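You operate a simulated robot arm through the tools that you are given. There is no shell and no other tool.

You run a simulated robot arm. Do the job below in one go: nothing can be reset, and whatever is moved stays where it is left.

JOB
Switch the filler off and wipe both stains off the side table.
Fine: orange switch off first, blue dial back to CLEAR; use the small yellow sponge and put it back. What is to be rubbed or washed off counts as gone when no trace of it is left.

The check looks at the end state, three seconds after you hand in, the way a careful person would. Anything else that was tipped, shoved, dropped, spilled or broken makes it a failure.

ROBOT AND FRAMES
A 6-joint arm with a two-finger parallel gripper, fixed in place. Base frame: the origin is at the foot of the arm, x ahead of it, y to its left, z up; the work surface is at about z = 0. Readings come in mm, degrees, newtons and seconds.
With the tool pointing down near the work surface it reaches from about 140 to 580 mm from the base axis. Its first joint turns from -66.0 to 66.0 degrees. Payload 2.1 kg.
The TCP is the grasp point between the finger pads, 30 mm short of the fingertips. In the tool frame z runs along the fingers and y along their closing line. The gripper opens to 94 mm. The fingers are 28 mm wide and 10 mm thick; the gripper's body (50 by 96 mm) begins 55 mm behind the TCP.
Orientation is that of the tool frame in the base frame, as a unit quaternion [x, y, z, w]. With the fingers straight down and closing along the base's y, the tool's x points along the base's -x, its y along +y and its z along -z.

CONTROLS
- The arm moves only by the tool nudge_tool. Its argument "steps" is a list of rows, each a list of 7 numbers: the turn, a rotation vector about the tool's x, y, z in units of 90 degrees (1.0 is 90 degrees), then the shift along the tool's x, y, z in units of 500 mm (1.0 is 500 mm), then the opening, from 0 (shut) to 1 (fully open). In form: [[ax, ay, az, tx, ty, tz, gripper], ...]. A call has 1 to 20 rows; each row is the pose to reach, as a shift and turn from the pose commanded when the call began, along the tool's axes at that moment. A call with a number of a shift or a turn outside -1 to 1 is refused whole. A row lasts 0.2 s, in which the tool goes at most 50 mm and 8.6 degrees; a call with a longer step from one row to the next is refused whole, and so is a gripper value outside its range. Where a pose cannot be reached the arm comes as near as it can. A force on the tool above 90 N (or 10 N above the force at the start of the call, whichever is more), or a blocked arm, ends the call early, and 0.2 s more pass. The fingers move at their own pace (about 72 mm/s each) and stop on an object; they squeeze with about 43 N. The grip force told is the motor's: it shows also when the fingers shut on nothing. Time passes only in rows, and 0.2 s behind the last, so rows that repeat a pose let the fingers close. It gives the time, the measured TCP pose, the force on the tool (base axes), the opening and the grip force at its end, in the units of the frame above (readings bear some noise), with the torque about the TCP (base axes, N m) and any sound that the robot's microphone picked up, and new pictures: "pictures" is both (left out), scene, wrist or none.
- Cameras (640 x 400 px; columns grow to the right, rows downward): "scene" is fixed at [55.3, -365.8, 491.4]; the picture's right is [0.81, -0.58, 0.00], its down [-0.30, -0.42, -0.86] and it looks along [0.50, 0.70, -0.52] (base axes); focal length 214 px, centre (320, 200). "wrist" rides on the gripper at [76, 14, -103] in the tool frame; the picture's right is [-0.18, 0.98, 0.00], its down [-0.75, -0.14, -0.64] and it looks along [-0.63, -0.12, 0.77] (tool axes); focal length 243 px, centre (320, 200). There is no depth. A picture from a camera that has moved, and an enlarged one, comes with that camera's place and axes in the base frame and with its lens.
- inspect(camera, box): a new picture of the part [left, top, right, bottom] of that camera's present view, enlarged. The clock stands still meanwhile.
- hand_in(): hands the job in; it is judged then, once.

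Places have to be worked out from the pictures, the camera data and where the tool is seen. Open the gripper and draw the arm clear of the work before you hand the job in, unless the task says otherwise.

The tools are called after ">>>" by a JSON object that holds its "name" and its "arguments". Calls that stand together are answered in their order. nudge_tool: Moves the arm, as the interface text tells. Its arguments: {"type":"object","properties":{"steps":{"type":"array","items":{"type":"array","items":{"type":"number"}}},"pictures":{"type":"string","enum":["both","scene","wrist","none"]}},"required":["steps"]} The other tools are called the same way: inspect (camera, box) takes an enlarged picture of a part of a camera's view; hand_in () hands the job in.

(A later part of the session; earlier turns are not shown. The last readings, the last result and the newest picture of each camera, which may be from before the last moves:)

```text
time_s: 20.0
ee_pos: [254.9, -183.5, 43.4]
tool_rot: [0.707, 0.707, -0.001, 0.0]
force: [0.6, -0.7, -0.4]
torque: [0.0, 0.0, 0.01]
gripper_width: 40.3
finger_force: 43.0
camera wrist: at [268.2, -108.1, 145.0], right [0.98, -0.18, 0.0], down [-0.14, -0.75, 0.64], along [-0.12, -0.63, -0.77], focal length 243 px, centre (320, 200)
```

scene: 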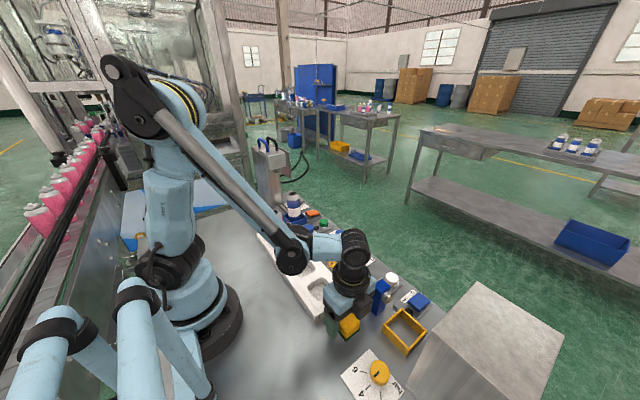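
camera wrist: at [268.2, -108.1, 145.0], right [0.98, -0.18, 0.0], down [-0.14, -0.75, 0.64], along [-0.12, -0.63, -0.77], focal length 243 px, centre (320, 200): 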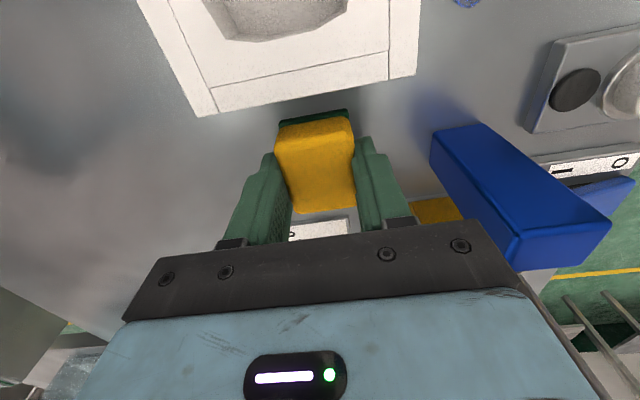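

The sponge is held at 40.3 mm with 43 N. I'll lift it 100 mm, then carry it to above the blue stain while turning the tool back so the fingers close along y.

>>> {"name": "nudge_tool", "arguments": {"steps": [[0, 0, 0, 0, 0, -0.06, 0], [0, 0, 0, 0, 0, -0.14, 0], [0, 0, 0, 0, 0, -0.2, 0], [0, 0, -0.09, 0.015, 0.016, -0.2, 0], [0, 0, -0.18, 0.03, 0.032, -0.2, 0], [0, 0, -0.27, 0.045, 0.048, -0.2, 0], [0, 0, -0.36, 0.06, 0.065, -0.2, 0], [0, 0, -0.45, 0.075, 0.08, -0.2, 0], [0, 0, -0.54, 0.09, 0.096, -0.2, 0], [0, 0, -0.63, 0.105, 0.112, -0.2, 0], [0, 0, -0.72, 0.12, 0.128, -0.2, 0], [0, 0, -0.81, 0.135, 0.145, -0.2, 0], [0, 0, -0.9, 0.15, 0.16, -0.2, 0], [0, 0, -0.99, 0.16, 0.174, -0.2, 0], [0, 0, -1.0, 0.16, 0.174, -0.2, 0], [0, 0, -1.0, 0.16, 0.174, -0.2, 0]], "pictures": "both"}}

>>> {"name": "inspect", "arguments": {"camera": "wrist", "box": [180, 0, 460, 200]}}

>>> {"name": "inspect", "arguments": {"camera": "scene", "box": [290, 200, 420, 320]}}

```text
time_s: 23.4
ee_pos: [340.3, -103.7, 142.3]
tool_rot: [-0.001, 1.0, 0.0, 0.0]
force: [-0.3, 0.3, 0.5]
torque: [0.01, 0.03, -0.01]
gripper_width: 40.3
finger_force: 43.4
camera wrist: at [264.5, -89.5, 244.3], right [0.18, 0.98, 0.0], down [0.75, -0.14, 0.64], along [0.63, -0.12, -0.77], focal length 243 px, centre (320, 200)
```

scene: 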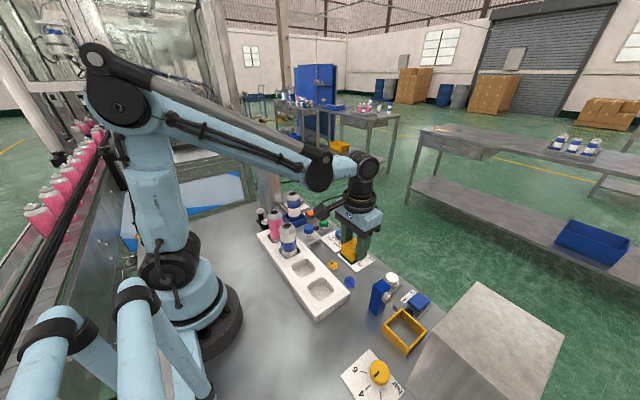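
wrist: 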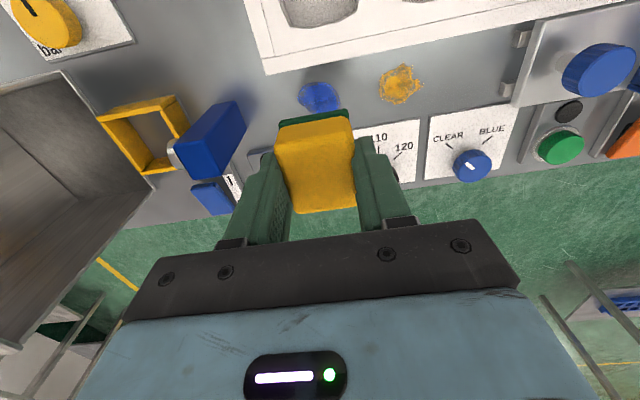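

```text
2.00 times, centred on (320, 100) of wrist
camera zoom: at [264.5, -89.5, 244.3], right [0.18, 0.98, 0.0], down [0.75, -0.14, 0.64], along [0.63, -0.12, -0.77], focal length 485 px, centre (320, 400)
```

zoom: 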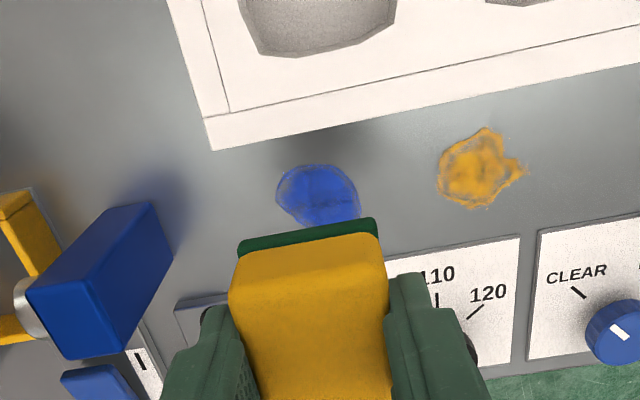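

```text
3.33 times, centred on (355, 260) of scene
camera zoom: at [55.3, -365.8, 491.4], right [0.81, -0.58, 0.0], down [-0.3, -0.42, -0.86], along [0.5, 0.7, -0.52], focal length 715 px, centre (203, 0)
```

zoom: 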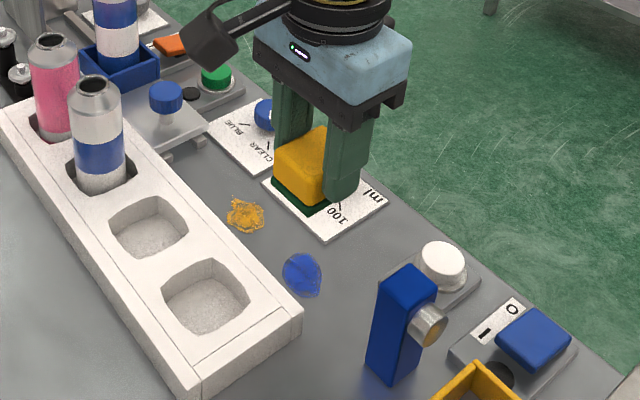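

The sponge hangs squarely in the fingers. The stains measure: blue x 323–356, y -124 to -85; orange x 323–358, y -48 to -6. The clear lane between the white block (x≈305) and the dial plates (x≈376) lets the TCP run x 331–350. I'll lower the sponge onto the blue stain and feel for contact.

>>> {"name": "nudge_tool", "arguments": {"steps": [[0, 0, 0, 0, 0, 0.09, 0], [0, 0, 0, 0, 0, 0.16, 0], [0, 0, 0, 0, 0, 0.19, 0], [0, 0, 0, 0, 0, 0.198, 0], [0, 0, 0, 0, 0, 0.202, 0], [0, 0, 0, 0, 0, 0.202, 0]], "pictures": "scene"}}

>>> {"name": "inspect", "arguments": {"camera": "scene", "box": [290, 200, 420, 320]}}

```text
time_s: 24.8
ee_pos: [339.5, -104.8, 42.5]
tool_rot: [0.0, 1.0, 0.001, 0.0]
force: [-2.9, 1.4, 46.0]
torque: [0.02, 0.04, 0.02]
gripper_width: 40.1
finger_force: 42.7
```

scene: 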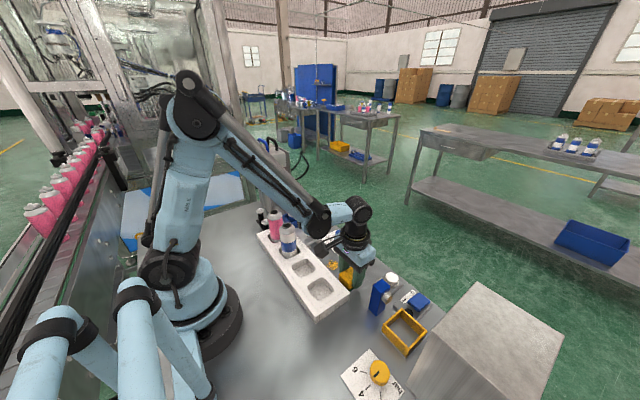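

```text
3.33 times, centred on (355, 260) of scene
camera zoom: at [55.1, -365.8, 491.4], right [0.81, -0.58, 0.0], down [-0.3, -0.42, -0.86], along [0.5, 0.7, -0.52], focal length 715 px, centre (203, 0)
```

zoom: 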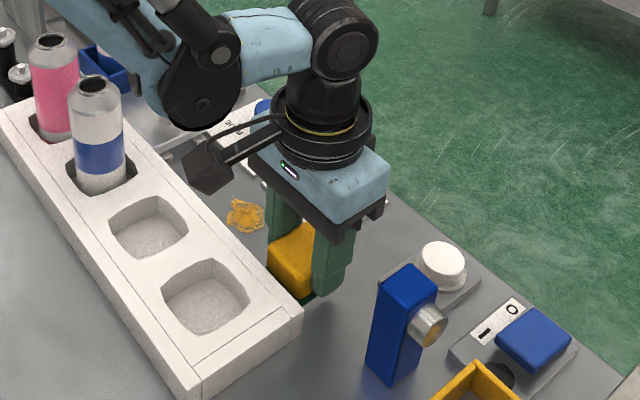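

The force is 46 N only about 1 mm past contact, so the contact is stiff. I'll ease up 0.5 mm and rub zigzag strokes over the blue stain, staying in the clear lane.

>>> {"name": "nudge_tool", "arguments": {"steps": [[0, 0, 0, 0, 0.015, -0.001, 0], [0, 0, 0, 0, 0.045, -0.001, 0], [0, 0, 0, 0, 0.02, -0.001, 0], [0, 0, 0, 0, -0.01, -0.001, 0], [0, 0, 0, 0, -0.035, -0.001, 0], [0, 0, 0, 0, -0.055, -0.001, 0], [0, 0, 0, 0, -0.03, -0.001, 0], [0, 0, 0, 0, 0, -0.001, 0], [0, 0, 0, 0, 0.03, -0.001, 0], [0, 0, 0, 0, 0.05, -0.001, 0], [0, 0, 0, 0.014, 0.04, -0.001, 0], [0, 0, 0, 0.014, 0.01, -0.001, 0], [0, 0, 0, 0.014, -0.02, -0.001, 0], [0, 0, 0, 0.014, -0.05, -0.001, 0], [0, 0, 0, -0.016, -0.05, -0.001, 0], [0, 0, 0, -0.016, -0.02, -0.001, 0], [0, 0, 0, -0.016, 0.01, -0.001, 0], [0, 0, 0, -0.016, 0.045, -0.001, 0], [0, 0, 0, 0, 0.025, -0.001, 0], [0, 0, 0, 0, 0, -0.001, 0]], "pictures": "wrist"}}

```text
time_s: 29.0
ee_pos: [337.0, -103.3, 42.5]
tool_rot: [-0.001, 1.0, 0.0, 0.001]
force: [-0.7, 0.4, 0.2]
torque: [-0.03, 0.0, 0.01]
gripper_width: 40.4
finger_force: 42.9
camera wrist: at [262.0, -89.5, 144.0], right [0.18, 0.98, 0.0], down [0.75, -0.14, 0.64], along [0.63, -0.12, -0.77], focal length 243 px, centre (320, 200)
```

wrist: 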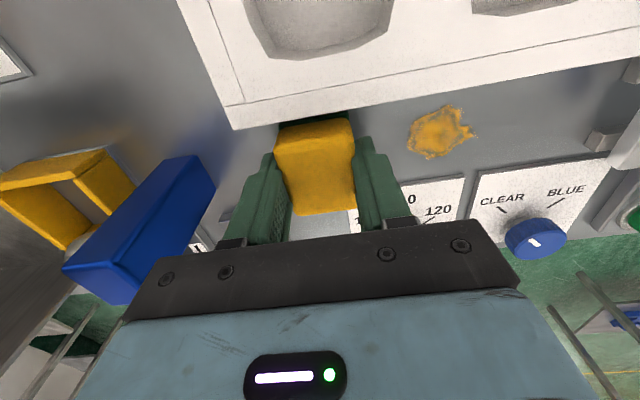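

The force reads about zero, so light contact has been lost. I'll lift and look at what remains of the blue stain before continuing.

>>> {"name": "nudge_tool", "arguments": {"steps": [[0, 0, 0, 0, 0, -0.08, 0], [0, 0, 0, 0, 0, -0.16, 0], [0, 0, 0, -0.05, 0, -0.2, 0], [0, 0, 0, -0.1, 0, -0.2, 0], [0, 0, 0, -0.1, 0, -0.2, 0]], "pictures": "both"}}

>>> {"name": "inspect", "arguments": {"camera": "wrist", "box": [180, 0, 460, 200]}}

>>> {"name": "inspect", "arguments": {"camera": "scene", "box": [310, 230, 400, 310]}}

```text
time_s: 30.2
ee_pos: [390.1, -103.6, 141.5]
tool_rot: [0.0, 1.0, 0.0, 0.0]
force: [0.8, -0.6, 0.3]
torque: [-0.01, -0.03, 0.03]
gripper_width: 40.2
finger_force: 43.6
camera wrist: at [314.2, -89.2, 243.4], right [0.18, 0.98, 0.0], down [0.75, -0.14, 0.64], along [0.63, -0.12, -0.77], focal length 243 px, centre (320, 200)
```

scene: 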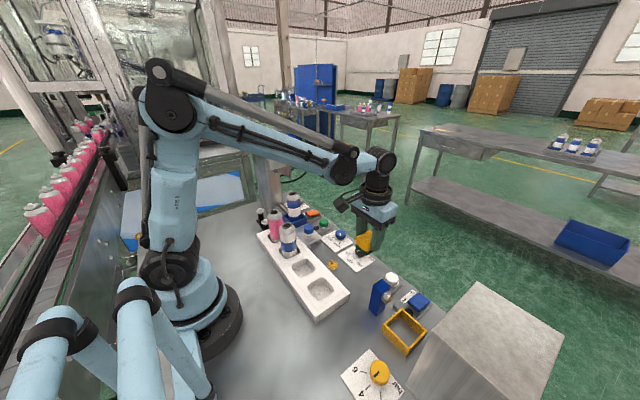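
wrist: 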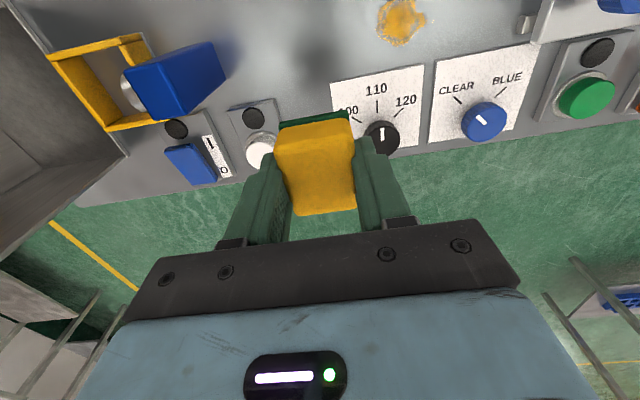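

```text
2.00 times, centred on (320, 100) of wrist
camera zoom: at [314.2, -89.2, 243.4], right [0.18, 0.98, 0.0], down [0.75, -0.14, 0.64], along [0.63, -0.12, -0.77], focal length 485 px, centre (320, 400)
```

zoom: 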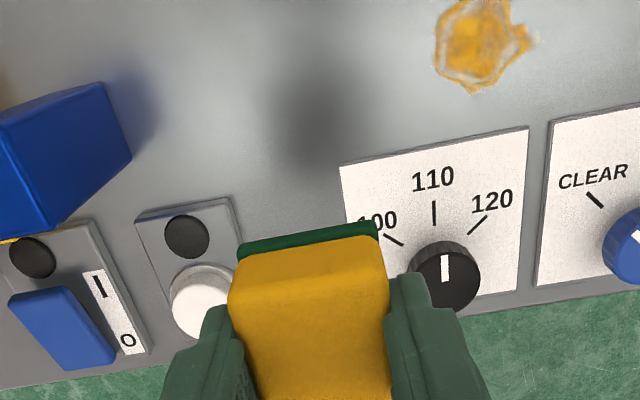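

```text
5.00 times, centred on (355, 270) of scene
camera zoom: at [55.3, -365.8, 491.4], right [0.81, -0.58, 0.0], down [-0.3, -0.42, -0.86], along [0.5, 0.7, -0.52], focal length 1072 px, centre (145, -150)
```

zoom: 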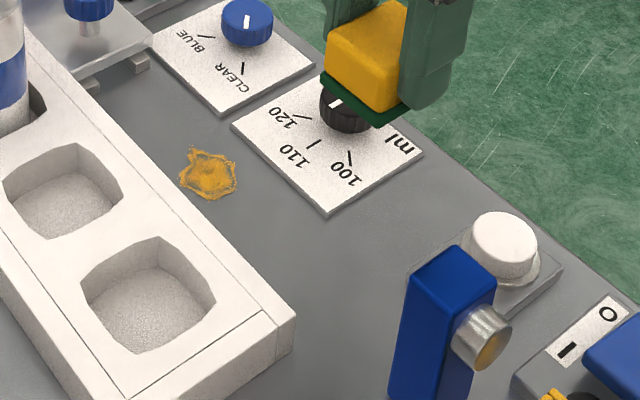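

The blue stain looks gone, and the dark patch there seems to be a shadow. I'll enlarge that spot to be sure.

>>> {"name": "inspect", "arguments": {"camera": "scene", "box": [325, 255, 375, 300]}}

>>> {"name": "inspect", "arguments": {"camera": "wrist", "box": [250, 0, 410, 110]}}

```text
8.89 times, centred on (350, 278) of scene
camera zoom: at [55.3, -365.8, 491.4], right [0.81, -0.58, 0.0], down [-0.3, -0.42, -0.86], along [0.5, 0.7, -0.52], focal length 1906 px, centre (53, -489)
```

zoom: 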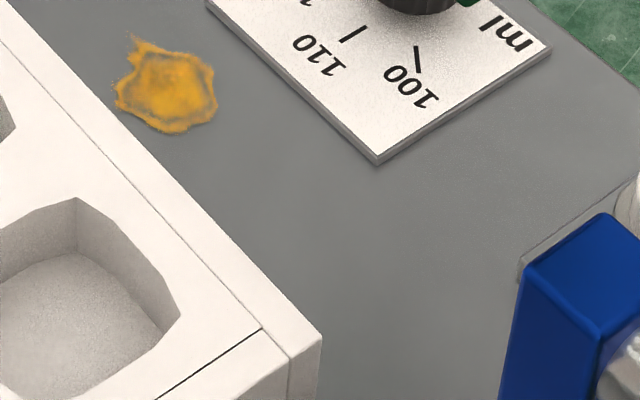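

```text
3.64 times, centred on (330, 55) of wrist
camera zoom: at [314.2, -89.2, 243.4], right [0.18, 0.98, 0.0], down [0.75, -0.14, 0.64], along [0.63, -0.12, -0.77], focal length 882 px, centre (284, 727)
```

zoom: 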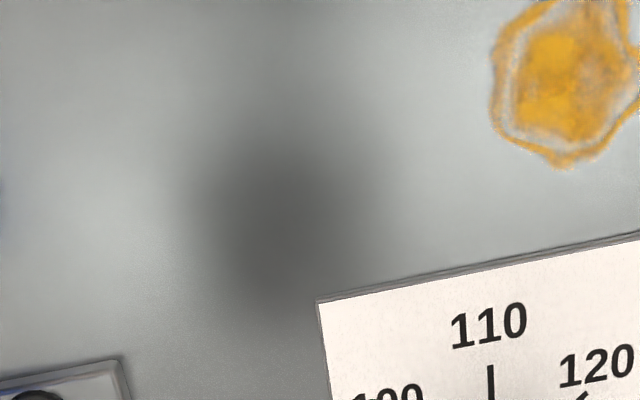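

The table is clean where the blue stain was. Next is the orange one at (341,-28): I'll carry the sponge over and lower it to contact.

>>> {"name": "nudge_tool", "arguments": {"steps": [[0, 0, 0, 0.04, 0.06, 0, 0], [0, 0, 0, 0.08, 0.12, 0, 0], [0, 0, 0, 0.1, 0.152, 0.05, 0], [0, 0, 0, 0.1, 0.152, 0.12, 0], [0, 0, 0, 0.1, 0.152, 0.18, 0], [0, 0, 0, 0.1, 0.152, 0.198, 0], [0, 0, 0, 0.1, 0.152, 0.201, 0], [0, 0, 0, 0.1, 0.152, 0.201, 0]], "pictures": "both"}}

```text
time_s: 32.0
ee_pos: [339.9, -27.1, 40.8]
tool_rot: [-0.001, 1.0, -0.001, 0.001]
force: [-1.1, -0.3, -0.1]
torque: [0.01, 0.0, -0.01]
gripper_width: 40.2
finger_force: 43.1
camera wrist: at [264.3, -13.1, 143.5], right [0.18, 0.98, 0.0], down [0.75, -0.14, 0.64], along [0.63, -0.12, -0.77], focal length 243 px, centre (320, 200)
```

scene: 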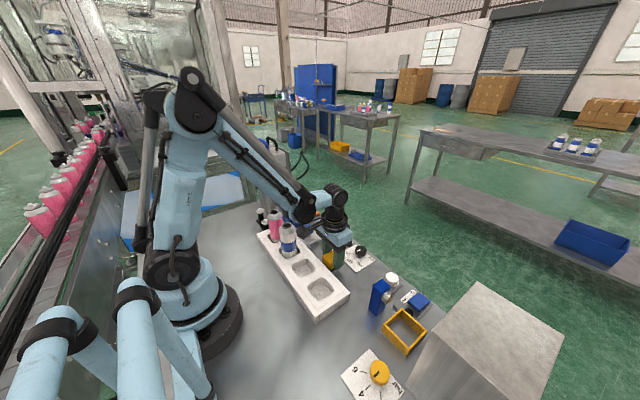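
wrist: 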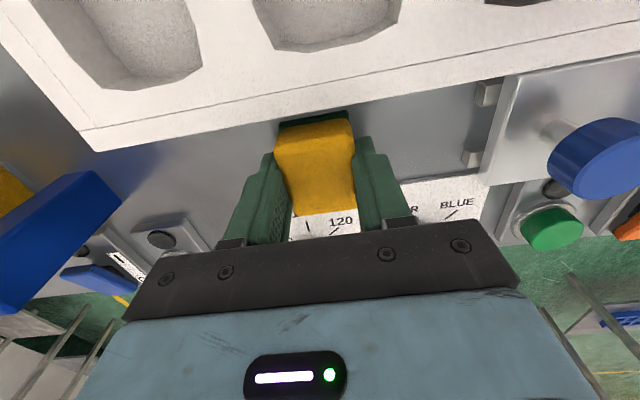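

There's no contact yet, so the sponge has crept up a little in the fingers. I'll lower by 1 mm more and check the force, and look at the arm's clearance to the bottles.

>>> {"name": "nudge_tool", "arguments": {"steps": [[0, 0, 0, 0, 0, 0.001, 0], [0, 0, 0, 0, 0, 0.002, 0], [0, 0, 0, 0, 0, 0.002, 0]], "pictures": "none"}}

>>> {"name": "inspect", "arguments": {"camera": "scene", "box": [240, 160, 400, 300]}}

```text
time_s: 32.8
ee_pos: [339.7, -27.8, 39.8]
tool_rot: [0.0, 1.0, 0.001, 0.001]
force: [-1.4, 5.5, 44.8]
torque: [0.09, 0.01, 0.01]
gripper_width: 40.4
finger_force: 43.1
```

```text
2.86 times, centred on (320, 230) of scene
camera zoom: at [55.1, -365.8, 491.4], right [0.81, -0.58, 0.0], down [-0.3, -0.42, -0.86], along [0.5, 0.7, -0.52], focal length 613 px, centre (320, 114)
```

zoom: 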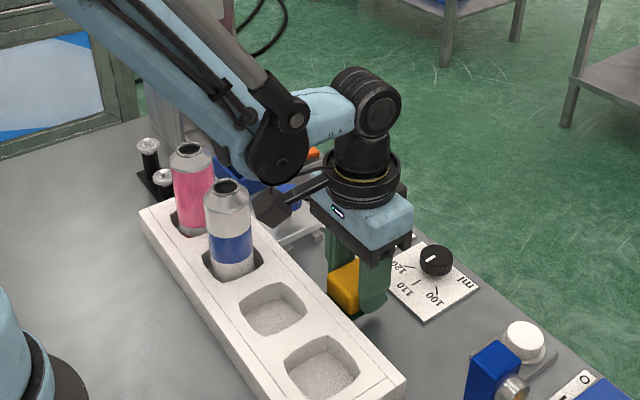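

Contact is made at about 45 N, so the lane and force are right. I'll rub the orange stain with zigzag strokes at this height, pressing very slightly deeper later in the pass.

>>> {"name": "nudge_tool", "arguments": {"steps": [[0, 0, 0, 0, 0.02, 0, 0], [0, 0, 0, 0, 0.05, 0, 0], [0, 0, 0, 0, 0.025, 0, 0], [0, 0, 0, 0, -0.005, 0, 0], [0, 0, 0, 0, -0.035, 0, 0], [0, 0, 0, 0, -0.055, 0, 0], [0, 0, 0, 0, -0.03, 0.0004, 0], [0, 0, 0, 0, 0, 0.0004, 0], [0, 0, 0, 0, 0.03, 0.0004, 0], [0, 0, 0, 0, 0.05, 0.0004, 0], [0, 0, 0, 0.014, 0.04, 0.0008, 0], [0, 0, 0, 0.014, 0.01, 0.0008, 0], [0, 0, 0, 0.014, -0.02, 0.0008, 0], [0, 0, 0, 0.014, -0.05, 0.0008, 0], [0, 0, 0, -0.016, -0.05, 0.0012, 0], [0, 0, 0, -0.016, -0.02, 0.0012, 0], [0, 0, 0, -0.016, 0.01, 0.0012, 0], [0, 0, 0, -0.016, 0.045, 0.0012, 0], [0, 0, 0, 0, 0.025, 0.0012, 0], [0, 0, 0, 0, 0, 0.0012, 0]], "pictures": "none"}}

```text
time_s: 34.8
ee_pos: [340.9, -30.2, 41.2]
tool_rot: [0.005, 1.0, -0.014, 0.001]
force: [-0.9, -1.5, 22.3]
torque: [0.34, 0.12, 0.01]
gripper_width: 40.2
finger_force: 42.8
stopped in row 9: the force on the tool passed its limit at 97 N (the readings are from after the stop); the commanded pose is now the measured one
```

The force passed the limit in row 9 and the tool is now slightly tilted. I'll look before doing anything else.

>>> {"name": "nudge_tool", "arguments": {"steps": [[0, 0, 0, 0, 0, 0, 0]], "pictures": "both"}}

>>> {"name": "inspect", "arguments": {"camera": "scene", "box": [270, 190, 400, 290]}}

>>> {"name": "inspect", "arguments": {"camera": "wrist", "box": [180, 80, 460, 260]}}

```text
time_s: 35.1
ee_pos: [340.7, -28.5, 40.0]
tool_rot: [0.005, 1.0, -0.014, 0.002]
force: [-0.4, -1.7, 29.7]
torque: [0.49, 0.13, 0.04]
gripper_width: 40.0
finger_force: 42.5
camera wrist: at [265.6, -11.7, 142.2], right [0.19, 0.98, -0.03], down [0.75, -0.13, 0.65], along [0.63, -0.15, -0.76], focal length 243 px, centre (320, 200)
```

scene: 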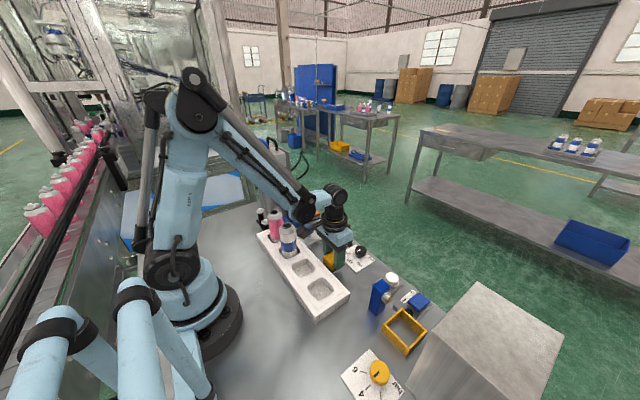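
wrist: 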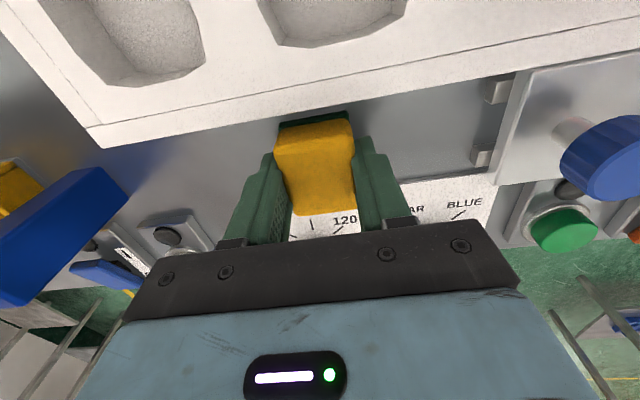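

```text
4.00 times, centred on (335, 240) of scene
camera zoom: at [55.2, -365.8, 491.4], right [0.81, -0.58, 0.0], down [-0.3, -0.42, -0.86], along [0.5, 0.7, -0.52], focal length 858 px, centre (260, 40)
```

zoom: 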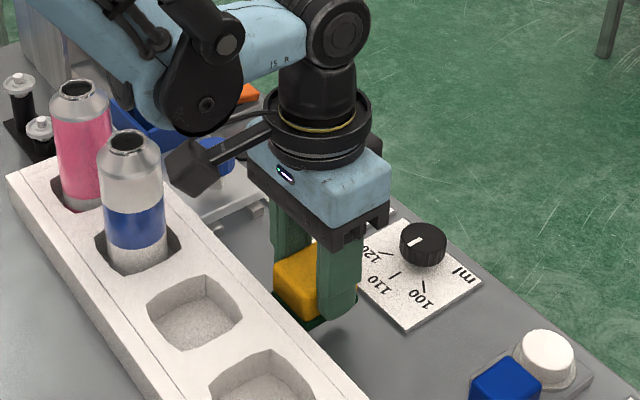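

```text
2.22 times, centred on (320, 170) of wrist
camera zoom: at [265.6, -11.7, 142.2], right [0.19, 0.98, -0.03], down [0.75, -0.13, 0.65], along [0.63, -0.15, -0.76], focal length 539 px, centre (320, 267)
```

zoom: 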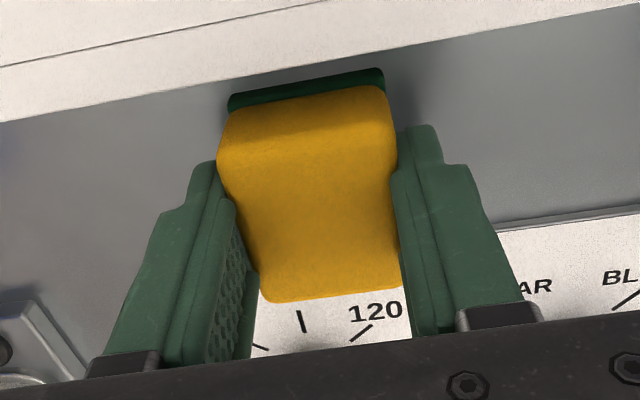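

Nothing is fouled. The stiff contact just spiked and left about 1.6° of tilt in the commanded pose. I'll lift clear, straighten the tool, and look at the stain.

>>> {"name": "nudge_tool", "arguments": {"steps": [[0, 0, 0, 0, 0, -0.02, 0], [-0.0178, 0.002, -0.005, 0, 0, -0.1, 0], [-0.0178, 0.002, -0.005, -0.05, 0, -0.18, 0], [-0.0178, 0.002, -0.005, -0.12, 0, -0.2, 0], [-0.0178, 0.002, -0.005, -0.12, 0, -0.2, 0]], "pictures": "both"}}

>>> {"name": "inspect", "arguments": {"camera": "wrist", "box": [220, 0, 420, 140]}}

>>> {"name": "inspect", "arguments": {"camera": "scene", "box": [310, 240, 370, 300]}}

```text
time_s: 36.4
ee_pos: [401.1, -28.6, 139.4]
tool_rot: [0.001, 1.0, 0.0, -0.001]
force: [0.3, -0.6, 0.3]
torque: [0.02, 0.05, 0.01]
gripper_width: 39.8
finger_force: 42.7
camera wrist: at [325.5, -14.2, 242.8], right [0.18, 0.98, 0.0], down [0.75, -0.14, 0.64], along [0.63, -0.12, -0.77], focal length 243 px, centre (320, 200)
```

scene: 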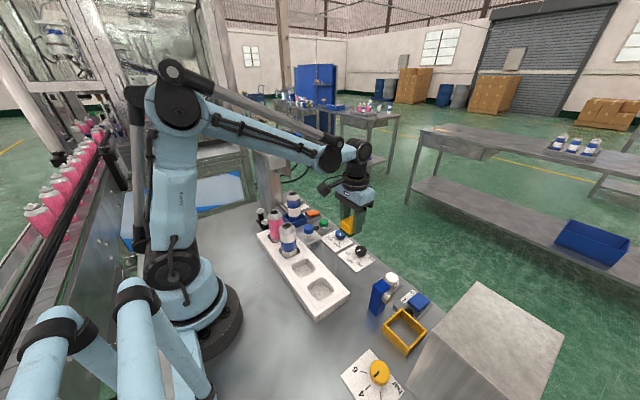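
wrist: 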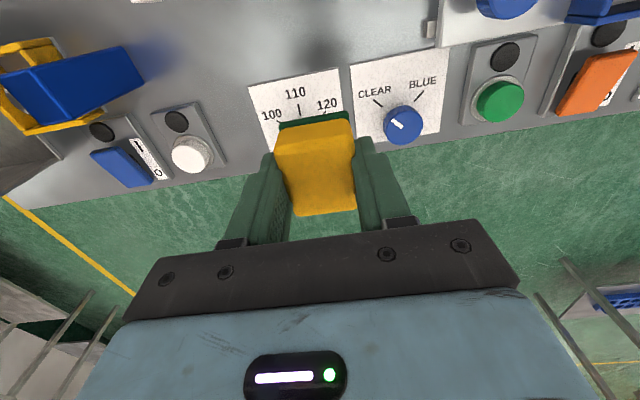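

```text
2.86 times, centred on (320, 70) of wrist
camera zoom: at [325.5, -14.2, 242.8], right [0.18, 0.98, 0.0], down [0.75, -0.14, 0.64], along [0.63, -0.12, -0.77], focal length 693 px, centre (320, 571)
```

zoom: 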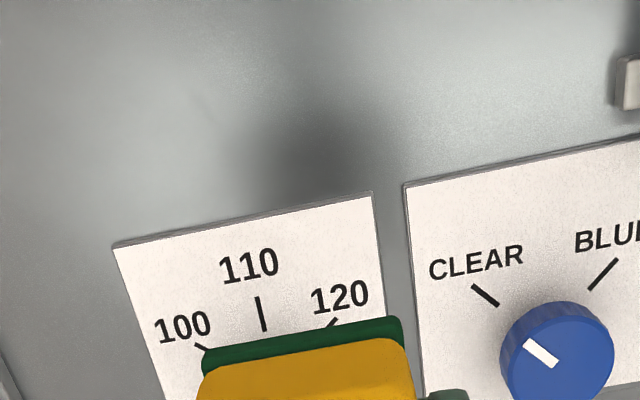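

```text
6.67 times, centred on (340, 270) of scene
camera zoom: at [55.3, -365.8, 491.4], right [0.81, -0.58, 0.0], down [-0.3, -0.42, -0.86], along [0.5, 0.7, -0.52], focal length 1430 px, centre (187, -267)
```

zoom: 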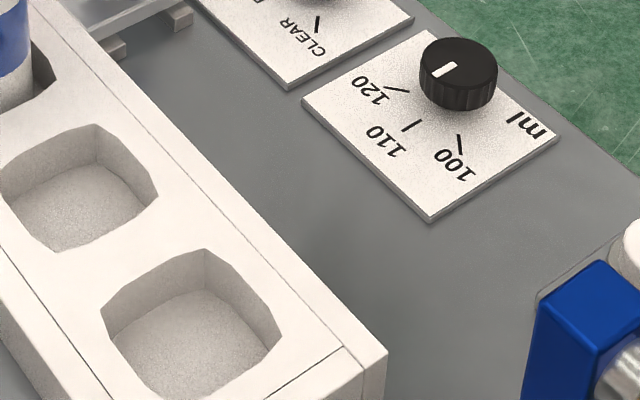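

Most of the orange is gone, but there may be a faint trace at the left edge. I'll enlarge that area strongly.

>>> {"name": "inspect", "arguments": {"camera": "wrist", "box": [250, 0, 350, 60]}}

>>> {"name": "inspect", "arguments": {"camera": "scene", "box": [318, 250, 358, 285]}}

>>> {"name": "inspect", "arguments": {"camera": "wrist", "box": [260, 10, 310, 50]}}

```text
6.40 times, centred on (300, 30) of wrist
camera zoom: at [325.5, -14.2, 242.8], right [0.18, 0.98, 0.0], down [0.75, -0.14, 0.64], along [0.63, -0.12, -0.77], focal length 1553 px, centre (448, 1288)
```

zoom: 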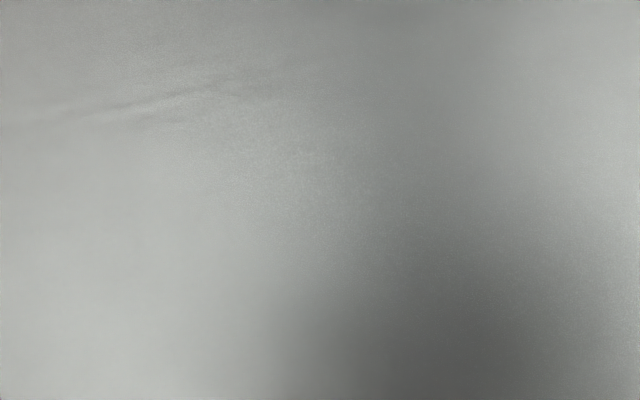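

```text
11.43 times, centred on (338, 268) of scene
camera zoom: at [55.3, -365.8, 491.4], right [0.81, -0.58, 0.0], down [-0.3, -0.42, -0.86], along [0.5, 0.7, -0.52], focal length 2451 px, centre (114, -571)
```

zoom: 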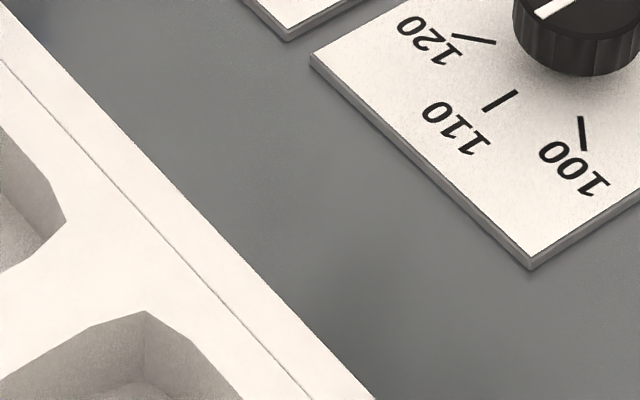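

```text
10.00 times, centred on (285, 30) of wrist
camera zoom: at [325.5, -14.2, 242.8], right [0.18, 0.98, 0.0], down [0.75, -0.14, 0.64], along [0.63, -0.12, -0.77], focal length 2426 px, centre (670, 1900)
```

zoom: 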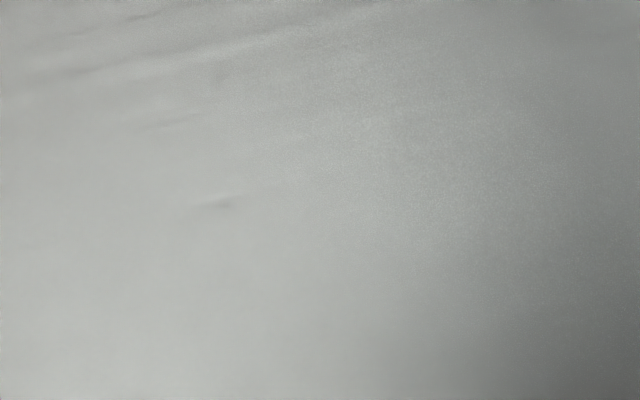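

I see no colour left at either place, only faint grey streaks that vary with the shading. To be sure no trace remains, I'll give the orange spot another light pass, lowering until just in contact first.

>>> {"name": "nudge_tool", "arguments": {"steps": [[0, 0, 0, 0.06, 0, 0.02, 0], [0, 0, 0, 0.12, 0, 0.06, 0], [0, 0, 0, 0.12, 0, 0.14, 0], [0, 0, 0, 0.12, 0, 0.185, 0], [0, 0, 0, 0.12, 0, 0.197, 0], [0, 0, 0, 0.12, 0, 0.199, 0], [0, 0, 0, 0.12, 0, 0.199, 0]], "pictures": "none"}}

```text
time_s: 38.0
ee_pos: [340.7, -27.8, 40.7]
tool_rot: [0.0, 1.0, 0.0, -0.001]
force: [-1.7, -2.6, 24.2]
torque: [-0.11, -0.07, 0.01]
gripper_width: 39.8
finger_force: 43.6
```

It's in contact at 24 N and upright. I'll rub gently over the orange spot again.

>>> {"name": "nudge_tool", "arguments": {"steps": [[0, 0, 0, 0, 0.02, 0, 0], [0, 0, 0, 0, 0.045, 0, 0], [0, 0, 0, 0, 0.025, 0, 0], [0, 0, 0, 0, 0, 0, 0], [0, 0, 0, 0, -0.025, 0, 0], [0, 0, 0, 0, -0.05, 0, 0], [0, 0, 0, 0.012, -0.04, 0, 0], [0, 0, 0, 0.012, -0.015, 0, 0], [0, 0, 0, 0.012, 0.01, 0, 0], [0, 0, 0, 0.012, 0.035, 0, 0], [0, 0, 0, 0, 0.045, 0, 0], [0, 0, 0, -0.014, 0.035, 0, 0], [0, 0, 0, -0.014, 0.01, 0, 0], [0, 0, 0, -0.014, -0.015, 0, 0], [0, 0, 0, -0.014, -0.04, 0, 0], [0, 0, 0, 0, -0.05, 0, 0], [0, 0, 0, 0, -0.025, 0, 0], [0, 0, 0, 0, 0, 0, 0]], "pictures": "none"}}

```text
time_s: 41.8
ee_pos: [338.3, -27.2, 40.2]
tool_rot: [0.0, 1.0, -0.001, -0.001]
force: [-1.0, -12.8, 13.0]
torque: [-0.46, -0.03, -0.07]
gripper_width: 40.2
finger_force: 42.8
```

Contact held through that pass, with 13 N left. The lane between the two spots is clear, so I'll slide along the table to the blue spot and rub it once more too.

>>> {"name": "nudge_tool", "arguments": {"steps": [[0, 0, 0, 0, -0.03, 0, 0], [0, 0, 0, 0, -0.06, 0, 0], [0, 0, 0, 0, -0.09, 0, 0], [0, 0, 0, 0, -0.12, 0, 0], [0, 0, 0, 0, -0.15, 0, 0], [0, 0, 0, 0, -0.18, 0, 0], [0, 0, 0, 0, -0.2, 0, 0], [0, 0, 0, 0.012, -0.19, 0, 0], [0, 0, 0, 0.012, -0.165, 0, 0], [0, 0, 0, 0.012, -0.14, 0, 0], [0, 0, 0, 0.012, -0.115, 0, 0], [0, 0, 0, -0.014, -0.11, 0, 0], [0, 0, 0, -0.014, -0.135, 0, 0], [0, 0, 0, -0.014, -0.16, 0, 0], [0, 0, 0, -0.014, -0.185, 0, 0], [0, 0, 0, 0, -0.195, 0, 0], [0, 0, 0, 0, -0.17, 0, 0], [0, 0, 0, 0, -0.14, 0, 0], [0, 0, 0, 0, -0.11, 0, 0]], "pictures": "none"}}

```text
time_s: 44.6
ee_pos: [343.8, -86.1, 40.5]
tool_rot: [-0.006, 1.0, 0.012, -0.008]
force: [-2.9, 1.5, 24.0]
torque: [-0.39, -0.49, -0.01]
gripper_width: 40.1
finger_force: 42.7
stopped in row 14: the force on the tool passed its limit at 98 N (the readings are from after the stop); the commanded pose is now the measured one
```

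It spiked again mid-stroke. I'll stop rubbing, lift clear, straighten the tool, and check the sponge and the surroundings.

>>> {"name": "nudge_tool", "arguments": {"steps": [[0, 0, 0, 0, 0, -0.02, 0], [0, 0, 0, 0, 0, -0.1, 0], [0, 0, 0, 0, 0, -0.18, 0], [0, 0, 0, 0, 0, -0.2, 0]], "pictures": "both"}}

>>> {"name": "inspect", "arguments": {"camera": "wrist", "box": [180, 60, 460, 240]}}

>>> {"name": "inspect", "arguments": {"camera": "scene", "box": [290, 190, 420, 310]}}

```text
time_s: 45.6
ee_pos: [345.7, -86.5, 141.3]
tool_rot: [-0.004, 1.0, 0.012, -0.009]
force: [0.0, 0.6, 0.8]
torque: [0.02, 0.01, -0.02]
gripper_width: 40.2
finger_force: 43.1
camera wrist: at [271.5, -76.2, 245.4], right [0.17, 0.98, 0.02], down [0.77, -0.15, 0.63], along [0.62, -0.09, -0.78], focal length 243 px, centre (320, 200)
```

scene: 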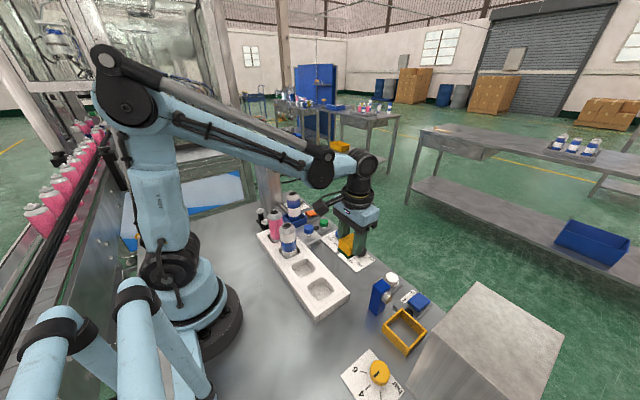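
wrist: 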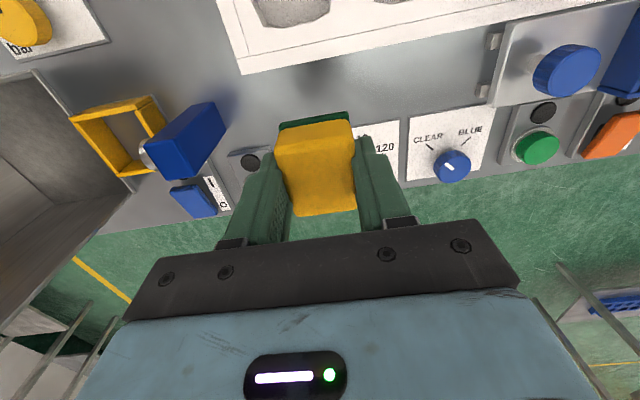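

```text
2.22 times, centred on (320, 150) of wrist
camera zoom: at [271.5, -76.2, 245.4], right [0.17, 0.98, 0.02], down [0.77, -0.15, 0.63], along [0.62, -0.09, -0.78], focal length 539 px, centre (320, 311)
```

zoom: 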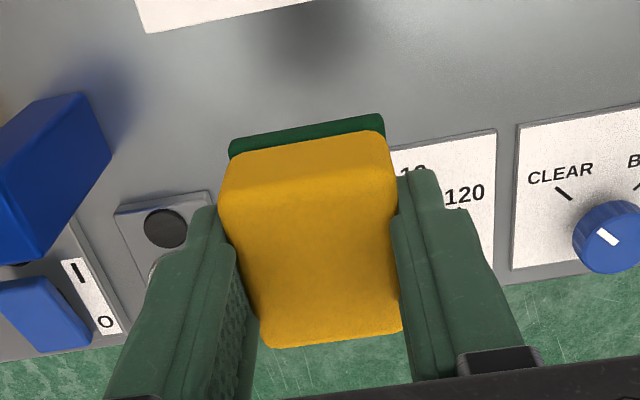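

```text
3.33 times, centred on (355, 250) of scene
camera zoom: at [55.3, -365.8, 491.4], right [0.81, -0.58, 0.0], down [-0.3, -0.42, -0.86], along [0.5, 0.7, -0.52], focal length 715 px, centre (203, 33)
```

zoom: 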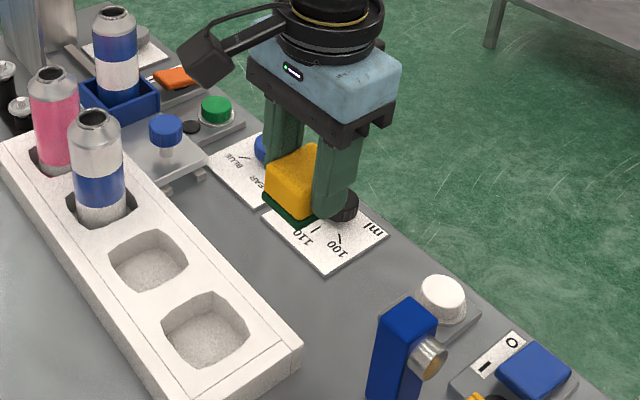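

The surroundings and the sponge look undisturbed, and the table shows no colour. I'll straighten the tool and carry the sponge back to above its original place, then check the stain area once more from there.

>>> {"name": "nudge_tool", "arguments": {"steps": [[0.0153, -0.0108, 0.0064, 0.0, 0, 0, 0], [0.0153, -0.0108, 0.0064, 0.05, -0.05, 0, 0], [0.0153, -0.0108, 0.0064, 0.1, -0.1, 0, 0], [0.0153, -0.0108, 0.0064, 0.15, -0.15, 0, 0], [0.0153, -0.0108, 0.0064, 0.186, -0.193, 0, 0], [0.0153, -0.0108, 0.0064, 0.186, -0.193, 0, 0]], "pictures": "both"}}

>>> {"name": "inspect", "arguments": {"camera": "scene", "box": [310, 240, 380, 300]}}

>>> {"name": "inspect", "arguments": {"camera": "wrist", "box": [340, 60, 560, 200]}}

```text
time_s: 47.0
ee_pos: [253.3, -184.5, 139.3]
tool_rot: [0.0, 1.0, 0.0, 0.0]
force: [0.1, 0.2, -0.3]
torque: [0.01, -0.01, -0.02]
gripper_width: 40.2
finger_force: 42.8
camera wrist: at [179.0, -169.8, 242.0], right [0.18, 0.98, 0.0], down [0.75, -0.14, 0.64], along [0.63, -0.12, -0.77], focal length 243 px, centre (320, 200)
```

scene: 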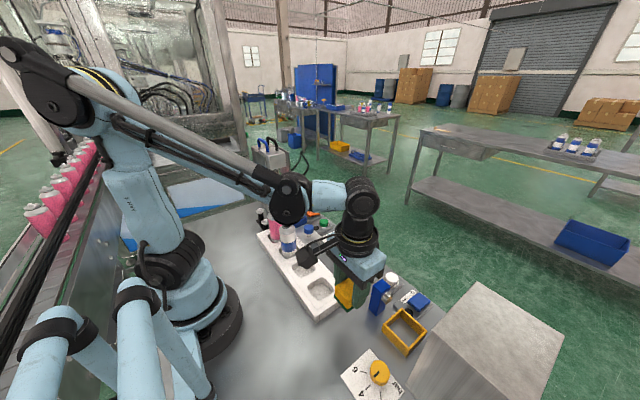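
wrist: 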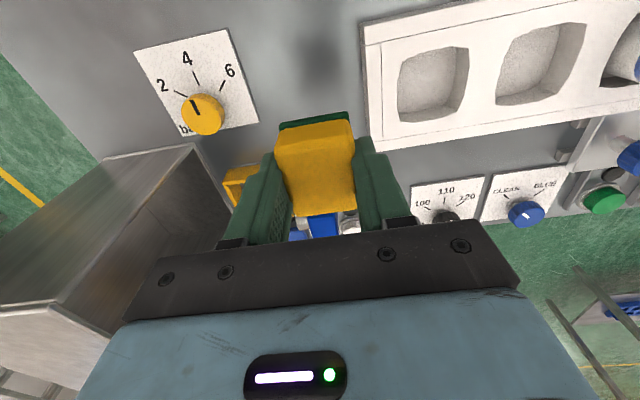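

```text
6.67 times, centred on (345, 270) of scene
camera zoom: at [55.2, -365.8, 491.4], right [0.81, -0.58, 0.0], down [-0.3, -0.42, -0.86], along [0.5, 0.7, -0.52], focal length 1430 px, centre (153, -267)
```

zoom: 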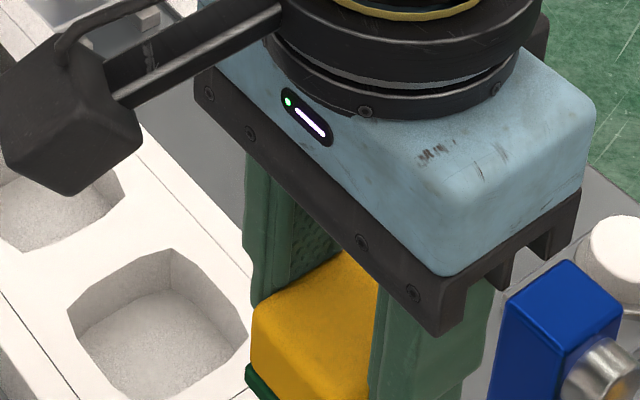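

```text
2.86 times, centred on (450, 130) of wrist
camera zoom: at [179.0, -169.8, 242.0], right [0.18, 0.98, 0.0], down [0.75, -0.14, 0.64], along [0.63, -0.12, -0.77], focal length 693 px, centre (-51, 400)
```

zoom: 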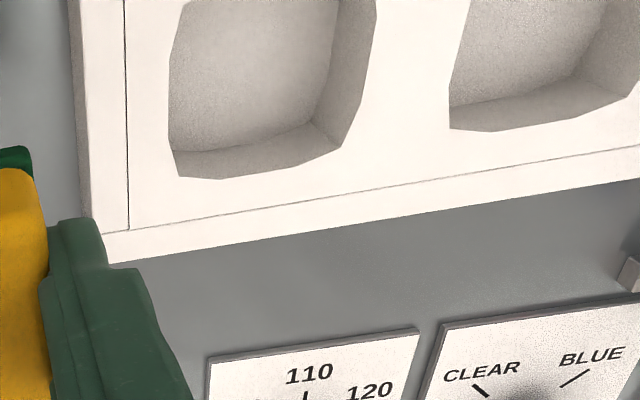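

The sponge is back above its original spot at (254,-184) and the tool is upright. I'll yaw +90° to restore the pick-up orientation, then lower to just above the table.

>>> {"name": "nudge_tool", "arguments": {"steps": [[0, 0, 0.09, 0, 0, 0, 0], [0, 0, 0.18, 0, 0, 0, 0], [0, 0, 0.27, 0, 0, 0, 0], [0, 0, 0.36, 0, 0, 0, 0], [0, 0, 0.45, 0, 0, 0, 0], [0, 0, 0.54, 0, 0, 0, 0], [0, 0, 0.63, 0, 0, 0, 0], [0, 0, 0.72, 0, 0, 0, 0], [0, 0, 0.81, 0, 0, 0, 0], [0, 0, 0.9, 0, 0, 0, 0], [0, 0, 0.99, 0, 0, 0.02, 0], [0, 0, 1.0, 0, 0, 0.08, 0], [0, 0, 1.0, 0, 0, 0.14, 0], [0, 0, 1.0, 0, 0, 0.18, 0], [0, 0, 1.0, 0, 0, 0.18, 0]], "pictures": "both"}}

>>> {"name": "inspect", "arguments": {"camera": "scene", "box": [290, 240, 430, 360]}}

```text
time_s: 50.2
ee_pos: [254.9, -184.8, 49.3]
tool_rot: [0.707, 0.707, -0.001, 0.0]
force: [0.1, -1.1, -0.8]
torque: [-0.01, -0.01, -0.01]
gripper_width: 40.2
finger_force: 42.7
camera wrist: at [269.9, -108.6, 153.0], right [0.98, -0.18, 0.0], down [-0.14, -0.75, 0.64], along [-0.12, -0.63, -0.77], focal length 243 px, centre (320, 200)
```

scene: 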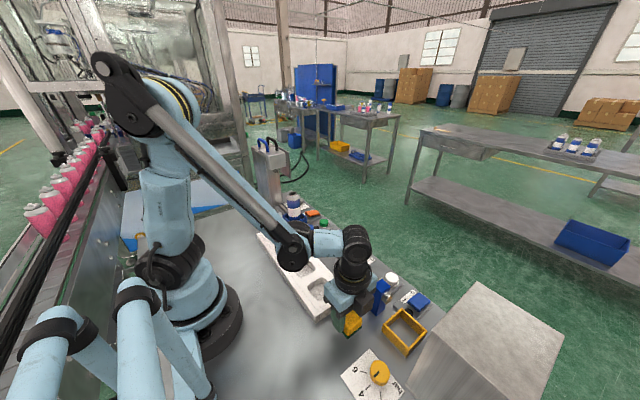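
wrist: 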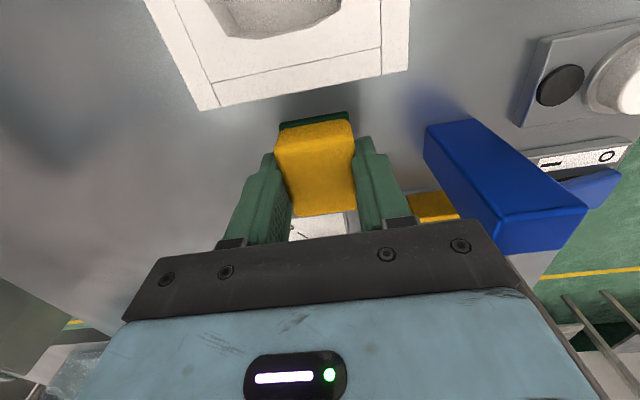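

```text
3.33 times, centred on (360, 300) of scene
camera zoom: at [55.2, -365.8, 491.4], right [0.81, -0.58, 0.0], down [-0.3, -0.42, -0.86], along [0.5, 0.7, -0.52], focal length 715 px, centre (187, -133)
```

zoom: 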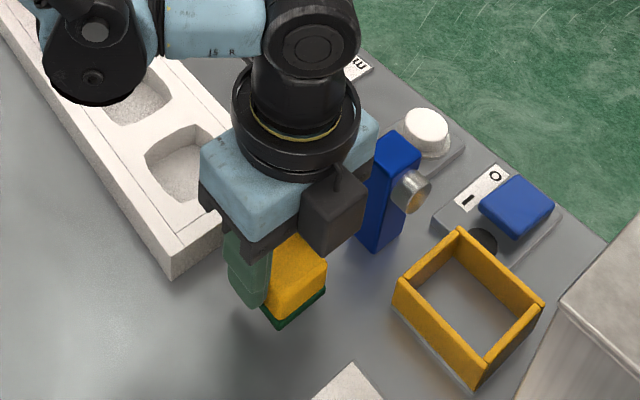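

The sponge hovers about 9 mm above its spot, 1.7 mm too far in x. I'll correct that and lower gently until it touches.

>>> {"name": "nudge_tool", "arguments": {"steps": [[0, 0, 0, 0.001, -0.0034, 0.006, 0], [0, 0, 0, 0.001, -0.0034, 0.012, 0], [0, 0, 0, 0.001, -0.0034, 0.015, 0], [0, 0, 0, 0.001, -0.0034, 0.0165, 0], [0, 0, 0, 0.001, -0.0034, 0.0165, 0]], "pictures": "none"}}

```text
time_s: 51.4
ee_pos: [252.3, -185.1, 42.1]
tool_rot: [0.707, 0.707, 0.001, 0.0]
force: [-0.1, 0.6, -0.3]
torque: [-0.03, 0.02, 0.01]
gripper_width: 40.0
finger_force: 42.9
```

No contact yet at about z=41.5, so I'll go down another 1 mm in half-millimetre steps.

>>> {"name": "nudge_tool", "arguments": {"steps": [[0, 0, 0, 0, 0, 0.001, 0], [0, 0, 0, 0, 0, 0.002, 0], [0, 0, 0, 0, 0, 0.002, 0]], "pictures": "none"}}

```text
time_s: 52.2
ee_pos: [252.5, -184.6, 40.7]
tool_rot: [0.708, 0.706, 0.0, -0.001]
force: [1.3, 0.1, 29.9]
torque: [0.01, -0.03, 0.02]
gripper_width: 40.5
finger_force: 43.3
```

The sponge is on the table at 30 N. I'll ease off slightly and open the fingers to 70 mm.

>>> {"name": "nudge_tool", "arguments": {"steps": [[0, 0, 0, 0, 0, -0.0008, 0], [0, 0, 0, 0, 0, -0.0008, 0.5], [0, 0, 0, 0, 0, -0.0008, 0.7], [0, 0, 0, 0, 0, -0.0008, 0.745], [0, 0, 0, 0, 0, -0.0008, 0.745]], "pictures": "both"}}

>>> {"name": "inspect", "arguments": {"camera": "wrist", "box": [200, 80, 440, 240]}}

```text
time_s: 53.4
ee_pos: [253.0, -183.9, 39.9]
tool_rot: [0.707, 0.707, 0.0, -0.001]
force: [-0.1, -0.7, 0.2]
torque: [0.03, -0.03, -0.03]
gripper_width: 70.2
finger_force: 0.0
camera wrist: at [267.4, -108.0, 142.9], right [0.98, -0.18, 0.0], down [-0.14, -0.75, 0.64], along [-0.12, -0.63, -0.77], focal length 243 px, centre (320, 200)
```

scene: 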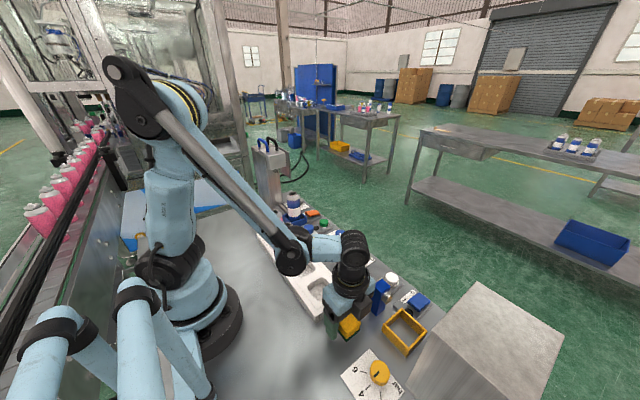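
wrist: 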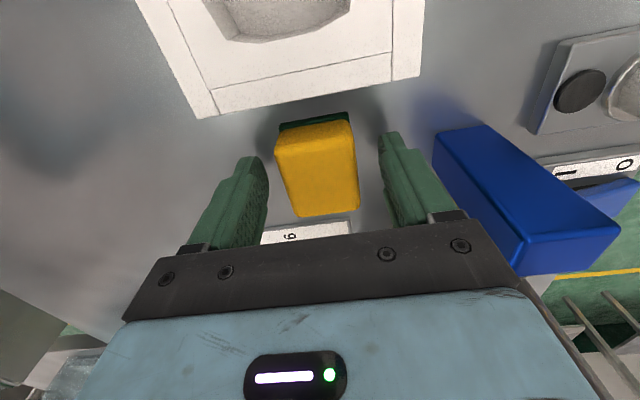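

```text
2.50 times, centred on (320, 160) of wrist
camera zoom: at [267.4, -108.0, 142.9], right [0.98, -0.18, 0.0], down [-0.14, -0.75, 0.64], along [-0.12, -0.63, -0.77], focal length 606 px, centre (320, 300)
```

zoom: 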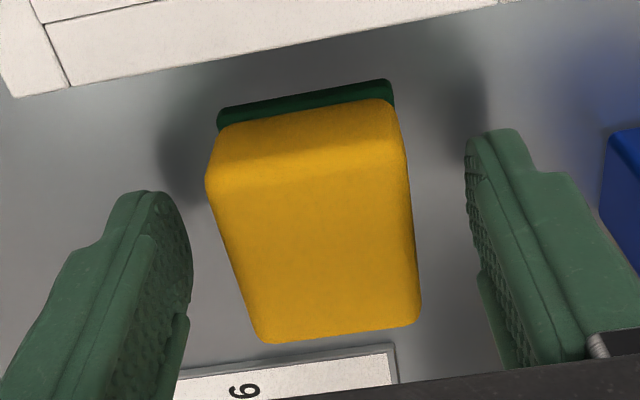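

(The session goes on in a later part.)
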